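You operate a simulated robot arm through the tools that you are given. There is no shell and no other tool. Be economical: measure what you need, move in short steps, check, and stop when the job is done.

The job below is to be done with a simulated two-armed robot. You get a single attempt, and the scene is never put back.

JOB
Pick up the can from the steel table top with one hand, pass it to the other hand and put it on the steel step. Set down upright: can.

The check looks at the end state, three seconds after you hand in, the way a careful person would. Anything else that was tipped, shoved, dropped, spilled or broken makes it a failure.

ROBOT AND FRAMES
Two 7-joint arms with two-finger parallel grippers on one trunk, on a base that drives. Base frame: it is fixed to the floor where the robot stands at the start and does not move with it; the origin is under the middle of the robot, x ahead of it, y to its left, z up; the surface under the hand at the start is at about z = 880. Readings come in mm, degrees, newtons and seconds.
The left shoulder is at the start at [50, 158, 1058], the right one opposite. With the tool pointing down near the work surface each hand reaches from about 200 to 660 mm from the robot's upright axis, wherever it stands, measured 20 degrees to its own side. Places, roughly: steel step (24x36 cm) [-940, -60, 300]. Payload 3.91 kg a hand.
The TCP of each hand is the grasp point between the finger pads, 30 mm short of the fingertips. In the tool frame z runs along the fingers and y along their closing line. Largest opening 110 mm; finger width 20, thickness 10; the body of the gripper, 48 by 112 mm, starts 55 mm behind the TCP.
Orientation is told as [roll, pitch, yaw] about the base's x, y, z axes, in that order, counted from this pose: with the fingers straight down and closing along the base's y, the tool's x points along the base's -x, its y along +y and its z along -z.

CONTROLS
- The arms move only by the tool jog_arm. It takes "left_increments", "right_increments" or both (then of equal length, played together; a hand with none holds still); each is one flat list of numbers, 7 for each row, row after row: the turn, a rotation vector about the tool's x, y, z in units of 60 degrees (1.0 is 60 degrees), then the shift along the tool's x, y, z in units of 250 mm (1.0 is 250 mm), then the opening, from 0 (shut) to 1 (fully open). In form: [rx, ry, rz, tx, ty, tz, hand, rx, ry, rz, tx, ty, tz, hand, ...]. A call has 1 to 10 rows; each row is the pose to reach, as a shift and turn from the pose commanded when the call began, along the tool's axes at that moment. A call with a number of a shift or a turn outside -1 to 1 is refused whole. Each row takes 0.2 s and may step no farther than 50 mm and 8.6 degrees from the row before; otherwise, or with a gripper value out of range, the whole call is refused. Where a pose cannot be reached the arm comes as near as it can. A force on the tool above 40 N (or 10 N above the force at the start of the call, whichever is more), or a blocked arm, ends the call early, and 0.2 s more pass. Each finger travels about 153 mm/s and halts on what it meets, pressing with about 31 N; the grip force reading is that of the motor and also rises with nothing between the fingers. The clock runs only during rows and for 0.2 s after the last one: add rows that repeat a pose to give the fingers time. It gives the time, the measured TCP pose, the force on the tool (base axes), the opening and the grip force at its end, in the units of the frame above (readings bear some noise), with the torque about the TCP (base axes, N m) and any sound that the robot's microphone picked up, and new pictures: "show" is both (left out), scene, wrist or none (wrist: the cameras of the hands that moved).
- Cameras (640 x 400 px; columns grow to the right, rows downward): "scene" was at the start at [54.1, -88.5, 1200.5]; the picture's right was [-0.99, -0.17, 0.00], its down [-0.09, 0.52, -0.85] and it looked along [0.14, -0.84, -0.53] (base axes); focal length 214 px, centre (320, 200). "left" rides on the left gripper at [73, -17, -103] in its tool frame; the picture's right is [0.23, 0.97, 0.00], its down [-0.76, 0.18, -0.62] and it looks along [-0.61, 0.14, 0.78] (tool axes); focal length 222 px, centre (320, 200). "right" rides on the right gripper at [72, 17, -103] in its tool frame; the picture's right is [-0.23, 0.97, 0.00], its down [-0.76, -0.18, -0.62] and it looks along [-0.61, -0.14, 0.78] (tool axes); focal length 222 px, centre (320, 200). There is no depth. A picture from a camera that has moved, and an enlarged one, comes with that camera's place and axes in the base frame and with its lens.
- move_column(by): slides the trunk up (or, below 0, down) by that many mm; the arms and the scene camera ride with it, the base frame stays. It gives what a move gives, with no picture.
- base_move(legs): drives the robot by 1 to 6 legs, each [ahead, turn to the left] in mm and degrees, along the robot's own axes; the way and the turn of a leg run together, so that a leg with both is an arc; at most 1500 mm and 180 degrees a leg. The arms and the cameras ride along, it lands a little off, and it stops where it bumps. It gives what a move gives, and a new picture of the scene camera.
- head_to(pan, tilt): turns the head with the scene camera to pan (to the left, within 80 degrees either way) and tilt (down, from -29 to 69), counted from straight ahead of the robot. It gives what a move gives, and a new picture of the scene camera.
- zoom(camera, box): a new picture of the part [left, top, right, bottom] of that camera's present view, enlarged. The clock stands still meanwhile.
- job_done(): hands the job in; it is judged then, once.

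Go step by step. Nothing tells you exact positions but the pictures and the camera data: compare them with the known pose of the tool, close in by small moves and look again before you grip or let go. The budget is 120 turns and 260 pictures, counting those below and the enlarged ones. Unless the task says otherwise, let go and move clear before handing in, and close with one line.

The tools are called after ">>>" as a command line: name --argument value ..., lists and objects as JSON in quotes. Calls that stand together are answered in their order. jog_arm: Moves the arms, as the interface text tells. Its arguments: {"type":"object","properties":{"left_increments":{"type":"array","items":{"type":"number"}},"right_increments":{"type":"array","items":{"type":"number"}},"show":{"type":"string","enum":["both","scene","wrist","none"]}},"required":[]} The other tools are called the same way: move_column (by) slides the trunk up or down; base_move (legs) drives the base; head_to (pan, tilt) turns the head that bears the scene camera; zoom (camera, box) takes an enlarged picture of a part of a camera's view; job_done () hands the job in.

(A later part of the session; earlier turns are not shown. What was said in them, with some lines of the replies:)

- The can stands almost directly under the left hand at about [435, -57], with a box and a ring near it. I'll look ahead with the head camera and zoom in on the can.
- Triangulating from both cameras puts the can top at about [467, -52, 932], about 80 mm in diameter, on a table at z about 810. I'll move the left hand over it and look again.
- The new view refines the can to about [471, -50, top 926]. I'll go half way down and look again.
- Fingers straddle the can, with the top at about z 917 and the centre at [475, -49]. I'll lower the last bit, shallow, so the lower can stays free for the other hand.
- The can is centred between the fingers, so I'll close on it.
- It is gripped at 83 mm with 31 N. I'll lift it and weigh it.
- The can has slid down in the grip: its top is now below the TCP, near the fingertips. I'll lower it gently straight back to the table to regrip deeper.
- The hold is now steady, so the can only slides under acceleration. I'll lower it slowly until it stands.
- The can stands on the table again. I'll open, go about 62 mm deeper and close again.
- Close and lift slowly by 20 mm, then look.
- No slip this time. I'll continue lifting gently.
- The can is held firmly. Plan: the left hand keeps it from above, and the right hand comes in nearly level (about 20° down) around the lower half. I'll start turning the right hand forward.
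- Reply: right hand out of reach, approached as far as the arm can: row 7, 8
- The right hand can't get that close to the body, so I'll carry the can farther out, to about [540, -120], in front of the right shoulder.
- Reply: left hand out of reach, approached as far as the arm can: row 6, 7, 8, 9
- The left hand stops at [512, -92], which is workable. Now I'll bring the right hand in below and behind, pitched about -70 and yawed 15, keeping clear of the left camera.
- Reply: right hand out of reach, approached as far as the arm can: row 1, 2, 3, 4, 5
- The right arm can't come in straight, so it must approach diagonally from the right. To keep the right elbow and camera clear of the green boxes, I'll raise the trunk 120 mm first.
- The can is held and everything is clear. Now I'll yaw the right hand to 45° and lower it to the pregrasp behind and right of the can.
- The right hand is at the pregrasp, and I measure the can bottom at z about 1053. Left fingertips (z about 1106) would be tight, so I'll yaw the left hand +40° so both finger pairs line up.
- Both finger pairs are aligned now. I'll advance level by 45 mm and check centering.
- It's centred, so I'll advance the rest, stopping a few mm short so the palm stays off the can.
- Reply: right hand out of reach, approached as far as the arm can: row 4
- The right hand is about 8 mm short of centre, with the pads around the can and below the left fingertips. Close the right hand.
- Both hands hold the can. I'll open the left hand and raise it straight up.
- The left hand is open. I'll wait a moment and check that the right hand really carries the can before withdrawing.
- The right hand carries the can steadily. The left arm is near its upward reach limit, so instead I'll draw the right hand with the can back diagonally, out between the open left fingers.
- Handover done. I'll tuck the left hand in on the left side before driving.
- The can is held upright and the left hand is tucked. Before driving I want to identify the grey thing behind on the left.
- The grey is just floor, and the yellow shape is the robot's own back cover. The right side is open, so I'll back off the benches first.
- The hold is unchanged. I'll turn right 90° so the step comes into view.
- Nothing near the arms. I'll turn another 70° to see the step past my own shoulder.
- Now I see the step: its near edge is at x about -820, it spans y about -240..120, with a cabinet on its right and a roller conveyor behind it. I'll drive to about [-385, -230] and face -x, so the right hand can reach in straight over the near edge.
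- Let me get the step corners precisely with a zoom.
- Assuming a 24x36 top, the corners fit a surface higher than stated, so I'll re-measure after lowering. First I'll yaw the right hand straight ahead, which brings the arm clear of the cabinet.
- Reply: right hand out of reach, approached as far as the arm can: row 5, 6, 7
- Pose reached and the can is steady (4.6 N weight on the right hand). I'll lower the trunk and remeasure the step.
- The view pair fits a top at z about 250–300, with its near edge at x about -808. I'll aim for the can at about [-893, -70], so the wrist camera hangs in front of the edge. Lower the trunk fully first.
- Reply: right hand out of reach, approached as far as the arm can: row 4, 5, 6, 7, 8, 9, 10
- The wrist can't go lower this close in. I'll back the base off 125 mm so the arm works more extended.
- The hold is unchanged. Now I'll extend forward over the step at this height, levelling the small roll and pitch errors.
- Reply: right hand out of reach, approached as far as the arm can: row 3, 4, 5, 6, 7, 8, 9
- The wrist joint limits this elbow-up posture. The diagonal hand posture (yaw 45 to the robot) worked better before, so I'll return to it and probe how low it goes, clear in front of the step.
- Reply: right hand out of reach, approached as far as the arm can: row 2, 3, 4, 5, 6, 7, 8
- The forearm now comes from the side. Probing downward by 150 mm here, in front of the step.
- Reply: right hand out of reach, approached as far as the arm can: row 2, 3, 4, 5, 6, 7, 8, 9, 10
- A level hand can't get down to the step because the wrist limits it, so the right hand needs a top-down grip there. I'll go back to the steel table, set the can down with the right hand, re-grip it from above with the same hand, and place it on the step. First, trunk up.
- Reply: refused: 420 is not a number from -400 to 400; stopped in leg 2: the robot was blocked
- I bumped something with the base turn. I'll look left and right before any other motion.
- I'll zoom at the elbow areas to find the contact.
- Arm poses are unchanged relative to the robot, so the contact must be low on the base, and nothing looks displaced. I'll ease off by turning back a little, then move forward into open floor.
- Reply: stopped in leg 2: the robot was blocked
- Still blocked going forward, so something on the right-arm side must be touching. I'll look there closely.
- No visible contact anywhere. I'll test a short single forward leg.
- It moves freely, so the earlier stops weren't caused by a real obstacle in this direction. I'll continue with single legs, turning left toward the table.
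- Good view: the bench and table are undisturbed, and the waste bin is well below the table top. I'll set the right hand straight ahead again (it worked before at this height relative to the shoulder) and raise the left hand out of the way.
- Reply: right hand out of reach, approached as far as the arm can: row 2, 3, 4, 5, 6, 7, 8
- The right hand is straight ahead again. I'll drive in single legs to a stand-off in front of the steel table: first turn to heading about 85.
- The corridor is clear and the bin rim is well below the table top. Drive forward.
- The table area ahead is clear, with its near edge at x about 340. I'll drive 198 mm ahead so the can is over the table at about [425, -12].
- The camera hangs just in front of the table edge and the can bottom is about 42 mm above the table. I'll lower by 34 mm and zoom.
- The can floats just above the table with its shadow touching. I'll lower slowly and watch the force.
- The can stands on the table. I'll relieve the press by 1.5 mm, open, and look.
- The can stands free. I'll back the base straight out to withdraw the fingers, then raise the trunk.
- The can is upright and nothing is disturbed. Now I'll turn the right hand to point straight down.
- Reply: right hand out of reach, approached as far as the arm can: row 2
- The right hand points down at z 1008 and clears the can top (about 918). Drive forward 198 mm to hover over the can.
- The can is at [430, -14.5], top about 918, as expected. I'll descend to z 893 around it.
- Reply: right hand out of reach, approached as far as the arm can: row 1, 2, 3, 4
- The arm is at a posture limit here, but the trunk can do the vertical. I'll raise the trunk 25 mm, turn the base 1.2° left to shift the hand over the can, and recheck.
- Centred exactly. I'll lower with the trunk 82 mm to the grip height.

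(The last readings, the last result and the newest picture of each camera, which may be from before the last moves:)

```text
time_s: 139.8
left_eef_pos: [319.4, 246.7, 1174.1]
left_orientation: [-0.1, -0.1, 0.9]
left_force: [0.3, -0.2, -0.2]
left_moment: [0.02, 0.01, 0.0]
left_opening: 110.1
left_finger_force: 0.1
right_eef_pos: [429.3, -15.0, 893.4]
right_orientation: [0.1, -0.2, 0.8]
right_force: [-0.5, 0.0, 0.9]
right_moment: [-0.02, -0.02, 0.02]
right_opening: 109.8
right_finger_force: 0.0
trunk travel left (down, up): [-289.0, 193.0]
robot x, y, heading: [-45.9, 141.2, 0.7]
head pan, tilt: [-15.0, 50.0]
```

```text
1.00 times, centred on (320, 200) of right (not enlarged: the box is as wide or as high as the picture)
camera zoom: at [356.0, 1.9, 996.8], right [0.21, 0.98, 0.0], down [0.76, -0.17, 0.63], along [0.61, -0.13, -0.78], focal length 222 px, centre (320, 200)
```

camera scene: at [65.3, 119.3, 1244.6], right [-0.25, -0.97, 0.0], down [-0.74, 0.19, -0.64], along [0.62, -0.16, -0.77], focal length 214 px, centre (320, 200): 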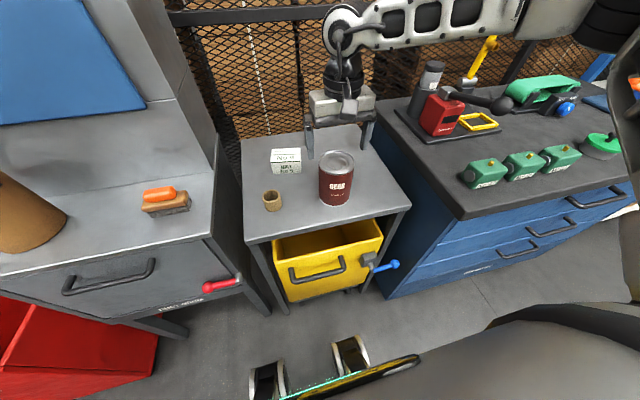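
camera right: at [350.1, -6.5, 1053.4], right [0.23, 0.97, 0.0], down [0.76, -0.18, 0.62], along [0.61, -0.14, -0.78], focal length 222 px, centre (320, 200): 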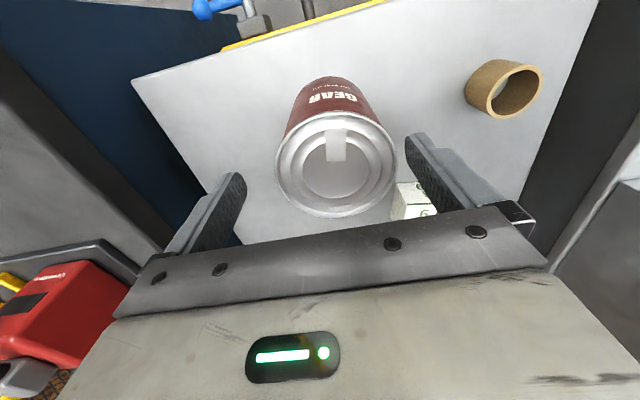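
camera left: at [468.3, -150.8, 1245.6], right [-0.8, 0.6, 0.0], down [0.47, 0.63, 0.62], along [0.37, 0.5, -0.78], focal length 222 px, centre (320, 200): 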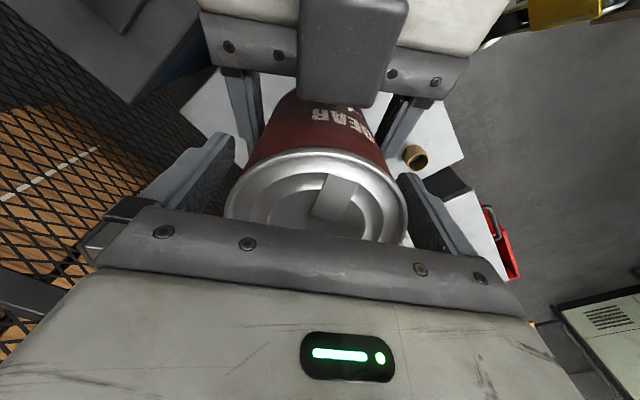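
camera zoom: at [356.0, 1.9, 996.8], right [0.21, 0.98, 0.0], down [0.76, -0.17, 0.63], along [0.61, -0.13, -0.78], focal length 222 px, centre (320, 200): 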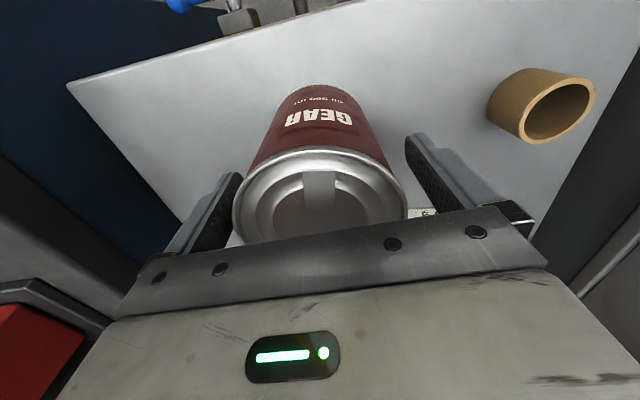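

Straddled. Close, then lift slightly with the trunk.

>>> jog_arm --right_increments '[0, 0, 0, 0, 0, 0, 0, 0, 0, 0, 0, 0, 0, 0, 0, 0, 0, 0, 0, 0, 0, 0, 0, 0, 0, 0, 0, 0]' --show "none"

>>> move_column --by 20

>>> zoom --camera "right" --box '[0, 0, 640, 400]'

```text
time_s: 140.8
left_eef_pos: [319.8, 248.1, 1172.7]
left_orientation: [0.0, -0.1, 0.9]
left_force: [-0.4, 0.5, -0.2]
left_moment: [0.01, 0.01, -0.02]
left_opening: 110.0
left_finger_force: 0.1
right_eef_pos: [428.9, -15.7, 893.2]
right_orientation: [0.0, -0.2, 0.8]
right_force: [1.4, -2.4, 1.3]
right_moment: [-0.08, 0.09, 0.04]
right_opening: 83.5
right_finger_force: 31.5
trunk travel left (down, up): [-289.0, 193.0]
robot x, y, heading: [-49.7, 138.2, 0.2]
head pan, tilt: [-15.0, 50.0]
```

```text
time_s: 141.5
left_eef_pos: [319.4, 248.0, 1191.7]
left_orientation: [0.0, -0.1, 0.9]
left_force: [0.3, -0.1, 0.4]
left_moment: [0.0, -0.02, 0.0]
left_opening: 109.9
left_finger_force: 0.1
right_eef_pos: [429.4, -13.9, 912.8]
right_orientation: [0.0, -0.1, 0.8]
right_force: [-0.3, -0.1, -5.2]
right_moment: [0.0, 0.02, -0.02]
right_opening: 83.1
right_finger_force: 30.8
trunk travel left (down, up): [-309.0, 173.0]
robot x, y, heading: [-46.7, 141.8, 0.4]
head pan, tilt: [-15.0, 50.0]
```

```text
1.00 times, centred on (320, 200) of right (not enlarged: the box is as wide or as high as the picture)
camera zoom: at [356.4, 1.9, 1016.2], right [0.21, 0.98, 0.0], down [0.76, -0.17, 0.62], along [0.61, -0.13, -0.78], focal length 222 px, centre (320, 200)
```

zoom: 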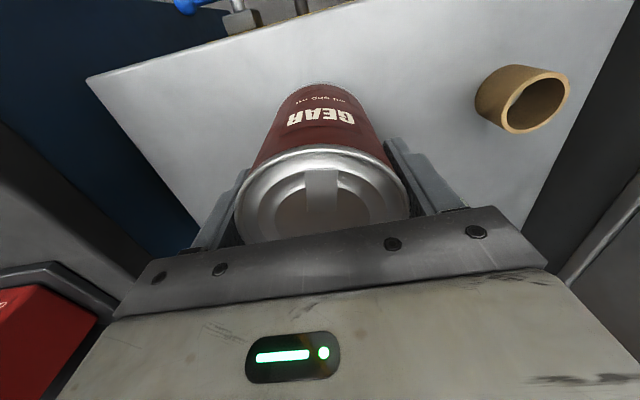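

The right hand now holds the can from above (5.2 N, no slip). I'll raise the trunk and back away.

>>> move_column --by 130

>>> base_move --legs '[[-210, 0]]'

```text
time_s: 143.1
left_eef_pos: [320.1, 247.9, 1323.0]
left_orientation: [0.1, 0.0, 1.0]
left_force: [-0.5, -0.5, 0.1]
left_moment: [-0.04, -0.01, 0.0]
left_opening: 109.8
left_finger_force: 0.1
right_eef_pos: [430.3, -14.5, 1043.0]
right_orientation: [0.1, -0.1, 0.7]
right_force: [0.3, 0.2, -5.2]
right_moment: [0.02, 0.02, 0.02]
right_opening: 83.2
right_finger_force: 30.9
trunk travel left (down, up): [-439.0, 43.0]
robot x, y, heading: [-49.2, 139.4, 0.4]
head pan, tilt: [-15.0, 50.0]
```

```text
time_s: 144.7
left_eef_pos: [112.2, 247.1, 1323.5]
left_orientation: [0.0, -0.1, 0.9]
left_force: [-0.2, -0.8, 0.9]
left_moment: [-0.01, -0.01, 0.05]
left_opening: 110.1
left_finger_force: 0.0
right_eef_pos: [223.3, -16.1, 1044.4]
right_orientation: [0.1, -0.2, 1.0]
right_force: [0.3, 0.5, -4.9]
right_moment: [0.01, 0.04, 0.0]
right_opening: 83.2
right_finger_force: 31.3
trunk travel left (down, up): [-439.0, 43.0]
robot x, y, heading: [-255.2, 138.4, 0.8]
head pan, tilt: [-15.0, 50.0]
camera scene: at [-142.3, 117.1, 1312.7], right [-0.25, -0.97, 0.0], down [-0.74, 0.19, -0.64], along [0.62, -0.16, -0.77], focal length 214 px, centre (320, 200)
```

scene: 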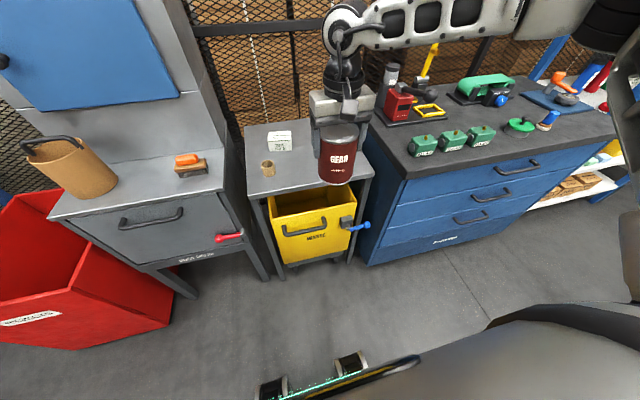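

I'll probe the arm's downward range here in free space, pulling the can slightly in and down.

>>> jog_arm --right_increments '[0, 0, 0, 0.01, -0.005, 0.018, 0, 0, 0, 0, 0.032, -0.018, 0.06, 0, 0, 0, 0, 0.064, -0.036, 0.12, 0, 0, 0, 0, 0.102, -0.058, 0.192, 0, 0, 0, 0, 0.144, -0.081, 0.27, 0, 0, 0, 0, 0.186, -0.104, 0.348, 0, 0, 0, 0, 0.227, -0.128, 0.426, 0, 0, 0, 0, 0.266, -0.149, 0.498, 0, 0, 0, 0, 0.298, -0.167, 0.558, 0, 0, 0, 0, 0.32, -0.18, 0.6, 0]' --show "scene"

```text
time_s: 146.9
left_eef_pos: [112.5, 246.4, 1322.8]
left_orientation: [-0.1, 0.1, 0.8]
left_force: [-0.5, 0.6, -0.4]
left_moment: [0.04, 0.0, -0.02]
left_opening: 110.1
left_finger_force: 0.0
right_eef_pos: [143.9, -61.1, 892.9]
right_orientation: [0.1, -0.1, 0.9]
right_force: [-0.2, 0.0, -5.2]
right_moment: [-0.03, 0.04, -0.01]
right_opening: 83.4
right_finger_force: 30.7
trunk travel left (down, up): [-439.0, 43.0]
robot x, y, heading: [-255.2, 139.5, 0.7]
head pan, tilt: [-15.0, 50.0]
camera scene: at [-141.6, 117.0, 1312.6], right [-0.25, -0.97, 0.0], down [-0.74, 0.19, -0.64], along [0.62, -0.16, -0.77], focal length 214 px, centre (320, 200)
```

scene: 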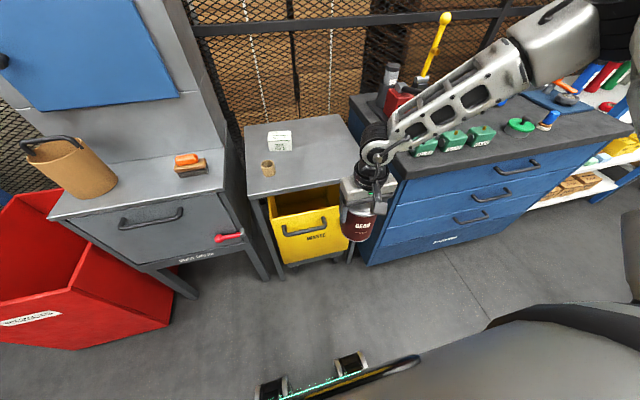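

That worked fine, to 304 mm below the shoulder. I need about 370, so probe 75 mm more.

>>> jog_arm --right_increments '[0, 0, 0, 0, 0, 0.01, 0, 0, 0, 0, 0, 0, 0.04, 0, 0, 0, 0, 0, 0, 0.09, 0, 0, 0, 0, 0, 0, 0.15, 0, 0, 0, 0, 0, 0, 0.21, 0, 0, 0, 0, 0, 0, 0.26, 0, 0, 0, 0, 0, 0, 0.29, 0, 0, 0, 0, 0, 0, 0.3, 0]' --show "wrist"

```text
time_s: 148.7
left_eef_pos: [112.3, 246.9, 1323.1]
left_orientation: [0.1, 0.0, 0.9]
left_force: [-0.1, 0.2, -0.2]
left_moment: [0.02, 0.0, -0.01]
left_opening: 110.2
left_finger_force: 0.1
right_eef_pos: [128.6, -90.2, 860.4]
right_orientation: [0.0, -0.1, 0.8]
right_force: [0.5, -0.8, -5.3]
right_moment: [0.0, 0.0, 0.03]
right_opening: 83.3
right_finger_force: 30.6
right hand out of reach, approached as far as the arm can: row 2, 3, 4, 5, 6, 7, 8
trunk travel left (down, up): [-439.0, 43.0]
robot x, y, heading: [-256.8, 134.8, 0.4]
head pan, tilt: [-15.0, 50.0]
camera right: at [55.0, -73.9, 964.2], right [0.21, 0.98, 0.0], down [0.76, -0.17, 0.62], along [0.61, -0.13, -0.78], focal length 222 px, centre (320, 200)
```

right: 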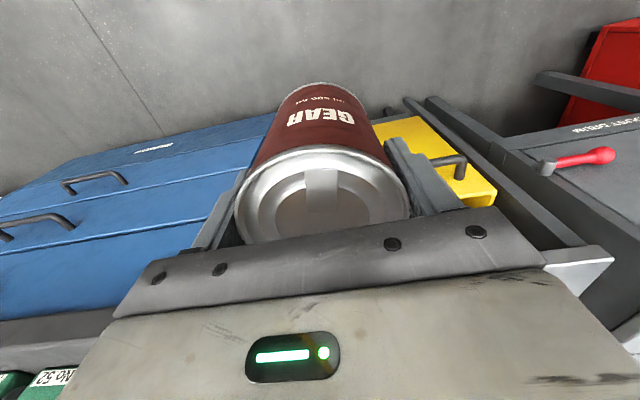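

The limit pulls it inward and right, so I'll follow that: 35 mm in, 35 mm right and 42 mm down.

>>> jog_arm --right_increments '[0, 0, 0, 0.01, -0.01, 0.0, 0, 0, 0, 0, 0.04, -0.04, 0.01, 0, 0, 0, 0, 0.08, -0.08, 0.03, 0, 0, 0, 0, 0.12, -0.12, 0.06, 0, 0, 0, 0, 0.14, -0.14, 0.1, 0, 0, 0, 0, 0.14, -0.14, 0.14, 0, 0, 0, 0, 0.14, -0.14, 0.16, 0, 0, 0, 0, 0.14, -0.14, 0.17, 0]' --show "scene"

```text
time_s: 150.5
left_eef_pos: [112.5, 245.0, 1322.3]
left_orientation: [0.0, -0.1, 0.9]
left_force: [-0.6, -0.1, 0.6]
left_moment: [0.02, -0.03, 0.0]
left_opening: 110.0
left_finger_force: 0.1
right_eef_pos: [91.7, -127.8, 830.0]
right_orientation: [0.1, -0.1, 0.8]
right_force: [0.2, 0.5, -4.9]
right_moment: [0.02, 0.04, 0.01]
right_opening: 83.3
right_finger_force: 30.6
right hand out of reach, approached as far as the arm can: row 6, 7, 8
trunk travel left (down, up): [-439.0, 43.0]
robot x, y, heading: [-255.3, 134.3, 0.3]
head pan, tilt: [-15.0, 50.0]
camera scene: at [-141.6, 117.1, 1312.6], right [-0.25, -0.97, 0.0], down [-0.74, 0.19, -0.64], along [0.62, -0.16, -0.77], focal length 214 px, centre (320, 200)
```

scene: 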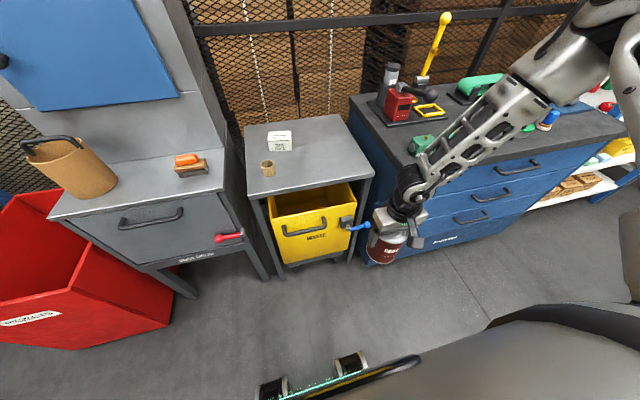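

I reached 367 mm below the shoulder at [347, -264] relative. I'll try 30 mm more to the right to gain depth margin.

>>> jog_arm --right_increments '[0, 0, 0, 0, -0.02, 0.0, 0, 0, 0, 0, 0, -0.06, 0.01, 0, 0, 0, 0, 0, -0.1, 0.03, 0, 0, 0, 0, 0, -0.12, 0.06, 0, 0, 0, 0, 0, -0.12, 0.1, 0, 0, 0, 0, 0, -0.12, 0.14, 0, 0, 0, 0, 0, -0.12, 0.17, 0, 0, 0, 0, 0, -0.12, 0.18, 0]' --show "none"

```text
time_s: 152.3
left_eef_pos: [112.3, 246.7, 1322.8]
left_orientation: [0.0, 0.1, 1.0]
left_force: [-0.6, 0.5, 0.0]
left_moment: [0.01, -0.02, 0.02]
left_opening: 110.1
left_finger_force: 0.0
right_eef_pos: [86.6, -165.3, 817.1]
right_orientation: [0.2, -0.1, 0.9]
right_force: [-0.1, -0.6, -5.1]
right_moment: [0.01, 0.03, 0.03]
right_opening: 83.2
right_finger_force: 31.6
right hand out of reach, approached as far as the arm can: row 4, 5, 6, 7, 8
trunk travel left (down, up): [-439.0, 43.0]
robot x, y, heading: [-253.6, 134.4, 0.4]
head pan, tilt: [-15.0, 50.0]
```

>>> jog_arm --right_increments '[0, 0, 0, 0, -0.03, 0.0, 0, 0, 0, 0, -0.01, -0.09, 0.0, 0, 0, 0, 0, -0.02, -0.16, 0.02, 0, 0, 0, 0, -0.03, -0.23, 0.05, 0, 0, 0, 0, -0.04, -0.29, 0.09, 0, 0, 0, 0, -0.04, -0.32, 0.12, 0, 0, 0, 0, -0.04, -0.32, 0.15, 0, 0, 0, 0, -0.04, -0.32, 0.17, 0]' --show "scene"

```text
time_s: 154.1
left_eef_pos: [111.8, 244.0, 1322.8]
left_orientation: [0.1, -0.1, 0.9]
left_force: [0.2, -0.4, -1.1]
left_moment: [0.05, 0.0, 0.02]
left_opening: 109.9
left_finger_force: 0.1
right_eef_pos: [89.9, -246.8, 802.3]
right_orientation: [0.1, -0.1, 0.8]
right_force: [0.3, -1.1, -6.0]
right_moment: [0.02, 0.05, 0.0]
right_opening: 83.3
right_finger_force: 31.3
right hand out of reach, approached as far as the arm can: row 4, 5, 6, 7, 8
trunk travel left (down, up): [-439.0, 43.0]
robot x, y, heading: [-254.3, 134.2, 0.6]
head pan, tilt: [-15.0, 50.0]
camera scene: at [-141.9, 116.1, 1312.6], right [-0.25, -0.97, 0.0], down [-0.74, 0.19, -0.64], along [0.62, -0.16, -0.77], focal length 214 px, centre (320, 200)
```

scene: 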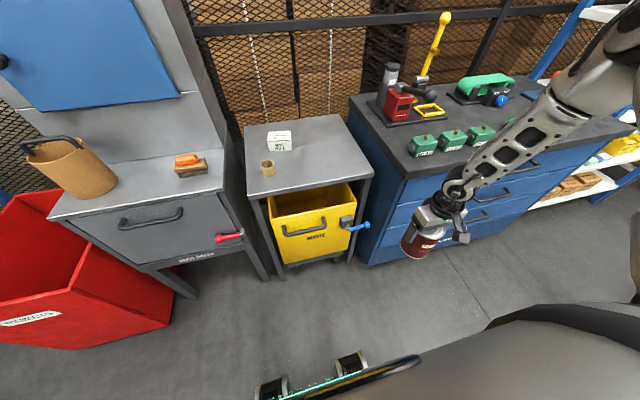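

Depth of 395 mm is now available with the hand at [345, -381] relative. I'll keep this arm posture and use base and trunk only. Stance needed: robot at about [-389, -184] with heading -145. First I'll turn to heading -113.

>>> base_move --legs '[[0, -113.6]]'

```text
time_s: 159.4
left_eef_pos: [-323.7, -241.7, 1322.7]
left_orientation: [0.0, -0.1, -116.0]
left_force: [-0.1, -0.7, 0.4]
left_moment: [-0.02, 0.0, 0.01]
left_opening: 110.1
left_finger_force: 0.0
right_eef_pos: [-753.0, 1.1, 802.7]
right_orientation: [0.1, -0.1, -116.0]
right_force: [0.5, 0.1, -4.5]
right_moment: [0.04, -0.03, -0.01]
right_opening: 83.3
right_finger_force: 31.1
trunk travel left (down, up): [-439.0, 43.0]
robot x, y, heading: [-253.3, 135.9, -116.4]
head pan, tilt: [-15.0, 50.0]
camera scene: at [-325.6, 42.3, 1312.6], right [-0.75, 0.66, 0.0], down [0.51, 0.58, -0.64], along [-0.42, -0.48, -0.77], focal length 214 px, centre (320, 200)
```

scene: 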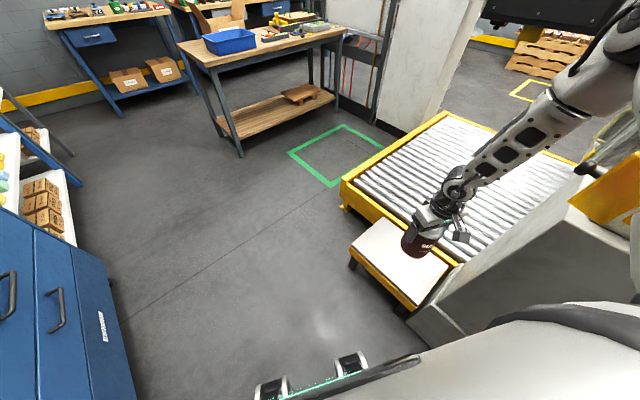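

>>> base_move --legs '[[345, 0]]'

>>> base_move --legs '[[0, -28.6]]'

>>> head_to --pan -40 --tilt 50

```text
time_s: 161.6
left_eef_pos: [-476.4, -549.1, 1323.5]
left_orientation: [0.0, 0.0, -115.9]
left_force: [-0.6, -0.1, -0.6]
left_moment: [0.04, -0.02, 0.01]
left_opening: 110.0
left_finger_force: 0.0
right_eef_pos: [-903.6, -307.3, 802.5]
right_orientation: [0.1, -0.1, -116.0]
right_force: [-0.5, -0.2, -5.2]
right_moment: [0.05, -0.02, -0.02]
right_opening: 83.1
right_finger_force: 31.5
trunk travel left (down, up): [-439.0, 43.0]
robot x, y, heading: [-408.5, -171.2, -116.4]
head pan, tilt: [-15.0, 50.0]
camera scene: at [-478.0, -266.4, 1312.5], right [-0.75, 0.66, 0.0], down [0.51, 0.58, -0.64], along [-0.42, -0.48, -0.77], focal length 214 px, centre (320, 200)
```

scene: 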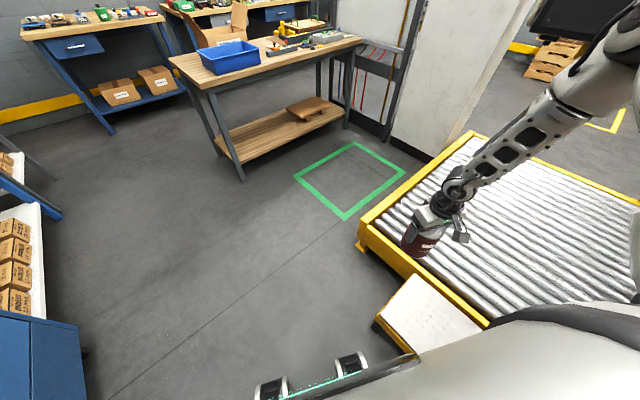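

```text
time_s: 163.4
left_eef_pos: [-650.8, -468.7, 1322.7]
left_orientation: [0.1, -0.1, -144.9]
left_force: [0.2, 0.6, -0.3]
left_moment: [-0.01, 0.01, 0.0]
left_opening: 110.1
left_finger_force: 0.1
right_eef_pos: [-908.5, -49.4, 802.3]
right_orientation: [0.1, 0.0, -144.9]
right_force: [0.3, 1.5, -4.5]
right_moment: [0.03, -0.02, -0.04]
right_opening: 82.8
right_finger_force: 30.5
trunk travel left (down, up): [-439.0, 43.0]
robot x, y, heading: [-405.4, -174.2, -144.9]
head pan, tilt: [-15.0, 50.0]
camera scene: at [-514.6, -220.7, 1312.6], right [-0.34, 0.94, 0.0], down [0.72, 0.26, -0.64], along [-0.6, -0.22, -0.77], focal length 214 px, centre (320, 200)
```

scene: 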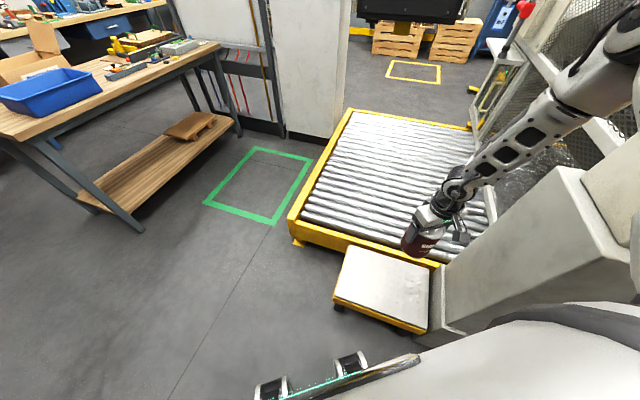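

```text
time_s: 164.3
left_eef_pos: [-649.7, -469.8, 1323.1]
left_orientation: [-0.1, -0.2, -144.8]
left_force: [-0.1, 0.0, 0.2]
left_moment: [0.01, -0.01, 0.01]
left_opening: 110.0
left_finger_force: 0.1
right_eef_pos: [-907.7, -50.0, 802.0]
right_orientation: [0.1, -0.1, -144.9]
right_force: [-0.4, 0.4, -5.3]
right_moment: [0.01, -0.05, -0.03]
right_opening: 83.4
right_finger_force: 31.1
trunk travel left (down, up): [-439.0, 43.0]
robot x, y, heading: [-405.7, -173.0, -145.1]
head pan, tilt: [-40.0, 50.0]
camera scene: at [-518.8, -188.0, 1312.6], right [0.09, 1.0, 0.0], down [0.76, -0.07, -0.64], along [-0.64, 0.06, -0.77], focal length 214 px, centre (320, 200)
```

scene: 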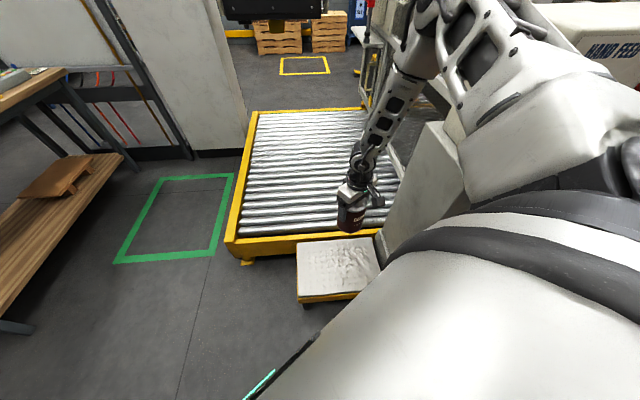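

The can hovers over the step at [-908, -50], about 90 mm inside the near edge, clear of the cabinet. I'll lower the trunk in stages.

>>> move_column --by -250

>>> zoom --camera "scene" --box '[0, 0, 640, 400]'

>>> zoom --camera "right" --box '[0, 0, 640, 400]'

```text
time_s: 166.9
left_eef_pos: [-648.4, -469.5, 1074.0]
left_orientation: [-0.1, 0.0, -144.8]
left_force: [0.4, 0.1, 0.7]
left_moment: [0.0, 0.0, 0.0]
left_opening: 109.9
left_finger_force: 0.0
right_eef_pos: [-908.1, -51.1, 551.3]
right_orientation: [0.1, -0.2, -144.8]
right_force: [-0.2, -0.2, -4.6]
right_moment: [0.04, 0.01, 0.0]
right_opening: 83.0
right_finger_force: 30.6
trunk travel left (down, up): [-189.0, 293.0]
robot x, y, heading: [-407.8, -173.4, -145.4]
head pan, tilt: [-40.0, 50.0]
```

```text
1.00 times, centred on (320, 200) of scene (not enlarged: the box is as wide or as high as the picture)
camera zoom: at [-518.6, -187.9, 1062.6], right [0.09, 1.0, 0.0], down [0.76, -0.07, -0.64], along [-0.64, 0.06, -0.77], focal length 214 px, centre (320, 200)
```

zoom: 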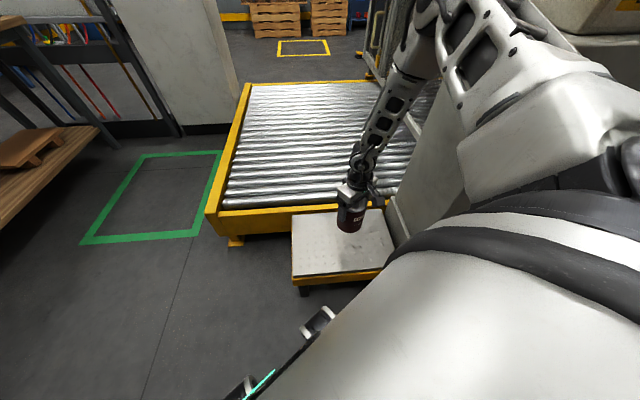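

```text
1.00 times, centred on (320, 200) of right (not enlarged: the box is as wide or as high as the picture)
camera zoom: at [-839.5, -21.6, 655.3], right [0.37, -0.93, 0.0], down [-0.72, -0.29, 0.62], along [-0.58, -0.23, -0.78], focal length 222 px, centre (320, 200)
```

zoom: 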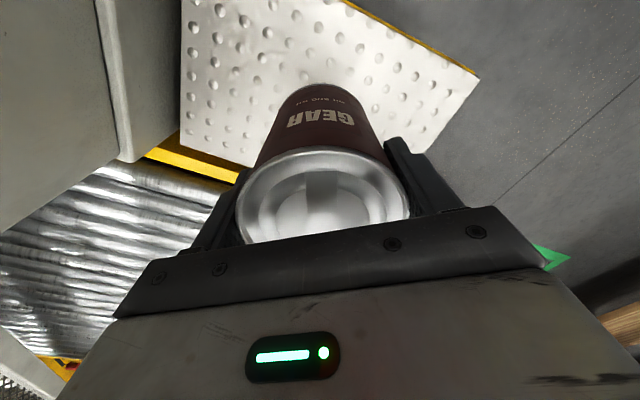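

>>> move_column --by -120

>>> zoom --camera "scene" --box '[240, 120, 440, 300]'

>>> zoom --camera "right" --box '[0, 0, 640, 400]'

```text
time_s: 168.4
left_eef_pos: [-649.9, -469.2, 952.7]
left_orientation: [0.0, -0.1, -144.8]
left_force: [0.9, -0.3, -0.1]
left_moment: [0.02, 0.0, 0.01]
left_opening: 110.1
left_finger_force: 0.0
right_eef_pos: [-907.6, -49.7, 432.7]
right_orientation: [0.0, -0.1, -144.8]
right_force: [0.6, -1.0, -6.0]
right_moment: [0.01, 0.0, 0.02]
right_opening: 82.9
right_finger_force: 31.4
trunk travel left (down, up): [-69.0, 413.0]
robot x, y, heading: [-405.0, -167.3, -145.2]
head pan, tilt: [-40.0, 50.0]
```

```text
2.22 times, centred on (340, 210) of scene
camera zoom: at [-518.5, -188.0, 942.6], right [0.09, 1.0, 0.0], down [0.76, -0.07, -0.64], along [-0.64, 0.06, -0.77], focal length 477 px, centre (276, 178)
```

zoom: 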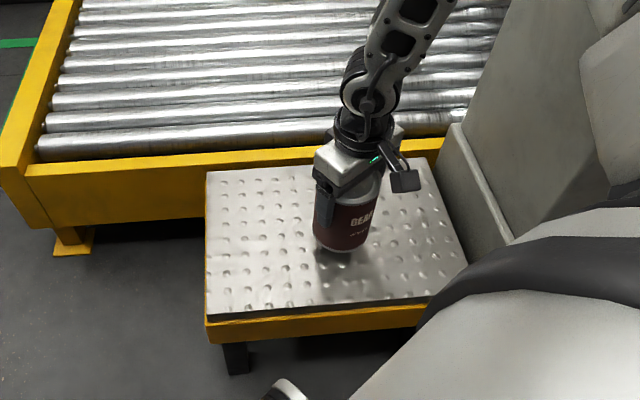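

```text
1.00 times, centred on (320, 200) of right (not enlarged: the box is as wide or as high as the picture)
camera zoom: at [-839.5, -21.7, 535.4], right [0.37, -0.93, 0.0], down [-0.72, -0.29, 0.62], along [-0.58, -0.23, -0.78], focal length 222 px, centre (320, 200)
```

zoom: 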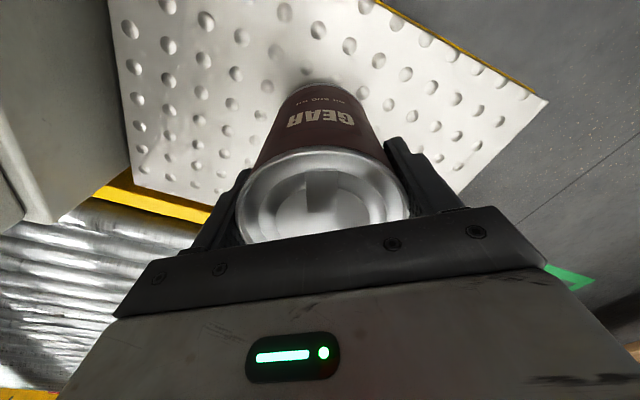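

Still a few centimetres above, well placed on the plate. Lower 36 mm more.

>>> move_column --by -36

>>> zoom --camera "scene" --box '[280, 150, 420, 260]'

```text
time_s: 169.2
left_eef_pos: [-649.8, -468.5, 916.4]
left_orientation: [0.0, -0.1, -144.7]
left_force: [-0.4, 0.4, 1.3]
left_moment: [0.01, -0.01, 0.0]
left_opening: 109.7
left_finger_force: 0.1
right_eef_pos: [-908.6, -49.9, 395.5]
right_orientation: [0.2, -0.1, -144.8]
right_force: [-0.8, 0.8, -4.7]
right_moment: [0.06, -0.01, 0.01]
right_opening: 83.2
right_finger_force: 30.9
trunk travel left (down, up): [-33.0, 449.0]
robot x, y, heading: [-406.4, -173.3, -145.1]
head pan, tilt: [-40.0, 50.0]
```

```text
3.64 times, centred on (350, 205) of scene
camera zoom: at [-518.5, -188.0, 906.6], right [0.09, 1.0, 0.0], down [0.76, -0.07, -0.64], along [-0.64, 0.06, -0.77], focal length 780 px, centre (211, 182)
```

zoom: 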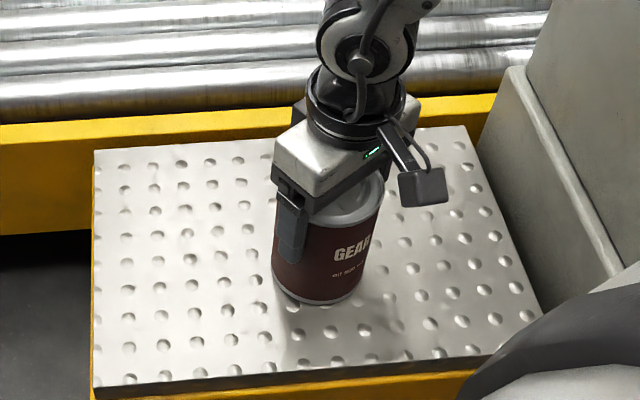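

Nearly down. Small trunk steps now, watching the vertical force.

>>> move_column --by -5

>>> move_column --by -3

```text
time_s: 169.8
left_eef_pos: [-648.1, -469.9, 913.2]
left_orientation: [0.0, -0.2, -144.8]
left_force: [-0.3, 0.6, 0.4]
left_moment: [-0.04, 0.01, 0.01]
left_opening: 110.0
left_finger_force: 0.1
right_eef_pos: [-907.7, -50.8, 394.4]
right_orientation: [-0.1, -0.2, -144.8]
right_force: [4.5, 4.3, 26.7]
right_moment: [-0.21, -0.13, -0.2]
right_opening: 83.3
right_finger_force: 30.8
trunk travel left (down, up): [-28.0, 454.0]
robot x, y, heading: [-407.4, -174.4, -145.2]
head pan, tilt: [-40.0, 50.0]
```

```text
time_s: 170.3
left_eef_pos: [-648.3, -470.0, 909.6]
left_orientation: [-0.2, -0.3, -144.7]
left_force: [0.4, -0.9, -0.6]
left_moment: [0.0, 0.01, 0.0]
left_opening: 110.1
left_finger_force: 0.1
right_eef_pos: [-910.3, -51.2, 390.6]
right_orientation: [0.0, -0.4, -144.8]
right_force: [0.5, 2.3, 26.4]
right_moment: [-0.4, 0.23, -0.33]
right_opening: 83.2
right_finger_force: 31.3
trunk travel left (down, up): [-25.0, 457.0]
robot x, y, heading: [-405.7, -174.2, -145.2]
head pan, tilt: [-40.0, 50.0]
```

The can is firmly on the step. I'll relieve 2 mm and then open.

>>> move_column --by 2

>>> jog_arm --right_increments '[0, 0, 0, 0, 0, 0, 0.8, 0, 0, 0, 0, 0, 0, 0.9, 0, 0, 0, 0, 0, 0, 1, 0, 0, 0, 0, 0, 0, 1]' --show "both"

```text
time_s: 170.8
left_eef_pos: [-649.0, -470.5, 911.5]
left_orientation: [0.1, -0.1, -144.8]
left_force: [-0.3, 0.2, -0.3]
left_moment: [-0.02, 0.02, 0.0]
left_opening: 110.2
left_finger_force: 0.1
right_eef_pos: [-908.2, -51.4, 390.7]
right_orientation: [0.0, -0.2, -144.7]
right_force: [-4.2, -2.3, 6.7]
right_moment: [-0.3, 0.85, 0.04]
right_opening: 83.1
right_finger_force: 31.3
trunk travel left (down, up): [-27.0, 455.0]
robot x, y, heading: [-406.9, -171.7, -145.0]
head pan, tilt: [-40.0, 50.0]
```

```text
time_s: 171.8
left_eef_pos: [-649.8, -471.1, 910.3]
left_orientation: [0.0, 0.0, -144.8]
left_force: [0.9, 0.0, 0.0]
left_moment: [-0.01, -0.03, 0.0]
left_opening: 110.2
left_finger_force: 0.1
right_eef_pos: [-908.4, -50.7, 390.6]
right_orientation: [0.0, -0.2, -144.9]
right_force: [-0.1, 0.4, 0.7]
right_moment: [-0.01, 0.07, -0.01]
right_opening: 109.8
right_finger_force: 0.1
trunk travel left (down, up): [-27.0, 455.0]
robot x, y, heading: [-406.1, -170.7, -145.0]
head pan, tilt: [-40.0, 50.0]
camera scene: at [-518.3, -188.0, 900.6], right [0.09, 1.0, 0.0], down [0.76, -0.07, -0.64], along [-0.64, 0.06, -0.77], focal length 214 px, centre (320, 200)
camera right: at [-839.4, -21.7, 493.5], right [0.37, -0.93, 0.0], down [-0.72, -0.29, 0.62], along [-0.58, -0.23, -0.78], focal length 222 px, centre (320, 200)
```

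scene: 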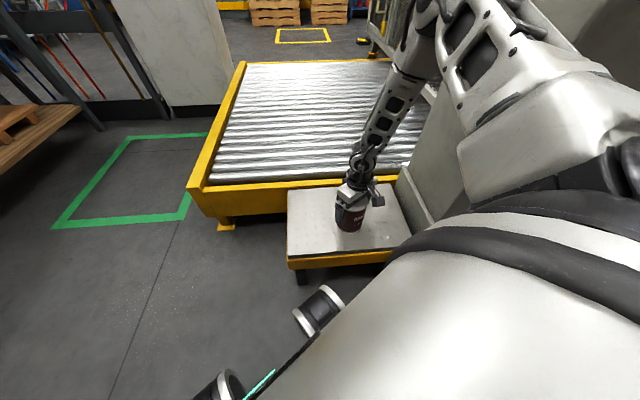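
right: 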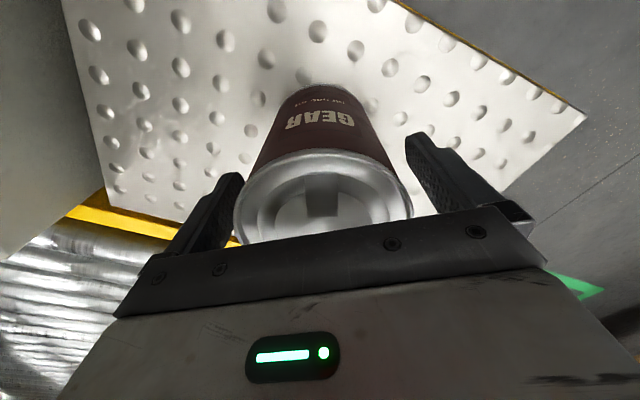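

The fingers are clear on both sides. I'll raise the trunk straight up and check the can.

>>> move_column --by 200

>>> zoom --camera "right" --box '[0, 0, 640, 400]'

>>> zoom --camera "scene" --box '[220, 140, 460, 320]'

```text
time_s: 174.0
left_eef_pos: [-649.2, -469.1, 1111.1]
left_orientation: [0.0, -0.1, -144.7]
left_force: [-0.3, -0.3, 0.4]
left_moment: [0.02, 0.03, 0.0]
left_opening: 110.2
left_finger_force: 0.0
right_eef_pos: [-907.7, -49.6, 590.3]
right_orientation: [0.1, -0.1, -144.9]
right_force: [0.2, 0.0, 0.1]
right_moment: [-0.01, 0.01, -0.01]
right_opening: 110.2
right_finger_force: 0.0
trunk travel left (down, up): [-227.0, 255.0]
robot x, y, heading: [-407.9, -170.5, -145.1]
head pan, tilt: [-40.0, 50.0]
```

```text
1.00 times, centred on (320, 200) of right (not enlarged: the box is as wide or as high as the picture)
camera zoom: at [-839.4, -21.7, 693.4], right [0.37, -0.93, 0.0], down [-0.72, -0.29, 0.62], along [-0.58, -0.23, -0.78], focal length 222 px, centre (320, 200)
```

zoom: 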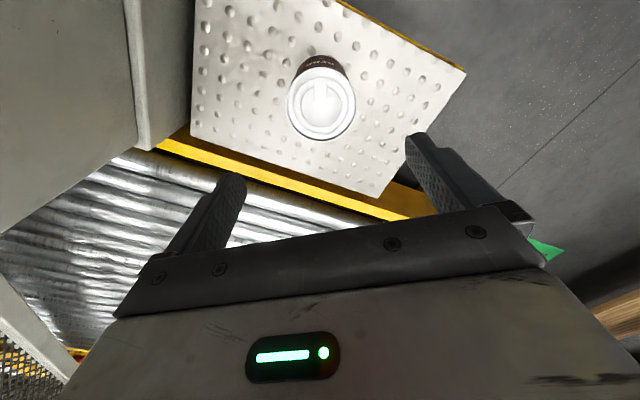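

```text
2.22 times, centred on (340, 230) of scene
camera zoom: at [-518.4, -188.1, 1100.6], right [0.09, 1.0, 0.0], down [0.76, -0.07, -0.64], along [-0.64, 0.06, -0.77], focal length 477 px, centre (276, 133)
```

zoom: 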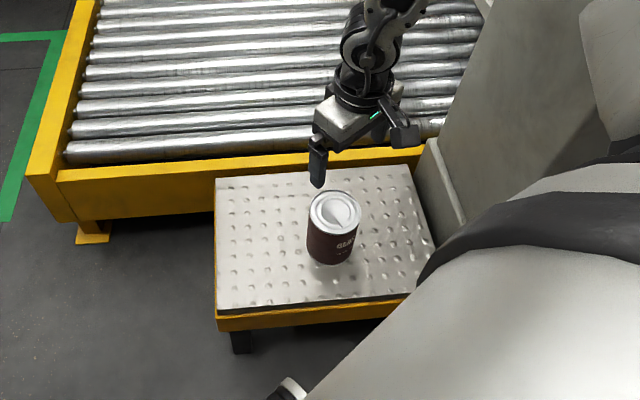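

The can stands upright near the middle of the step, the hand is well clear, and I saw nothing disturbed. Handing in.

>>> job_done

```text
The job is handed in.
```

The can is standing upright near the middle of the steel step, put there by the right hand after the left picked it up and passed it across. On the way the right hand set it back on the steel table to change to a top grip, because it couldn't reach down to the step with the grip it had from the pass. The base also reported being blocked twice while turning away from the step; I saw no contact and nothing looked moved.
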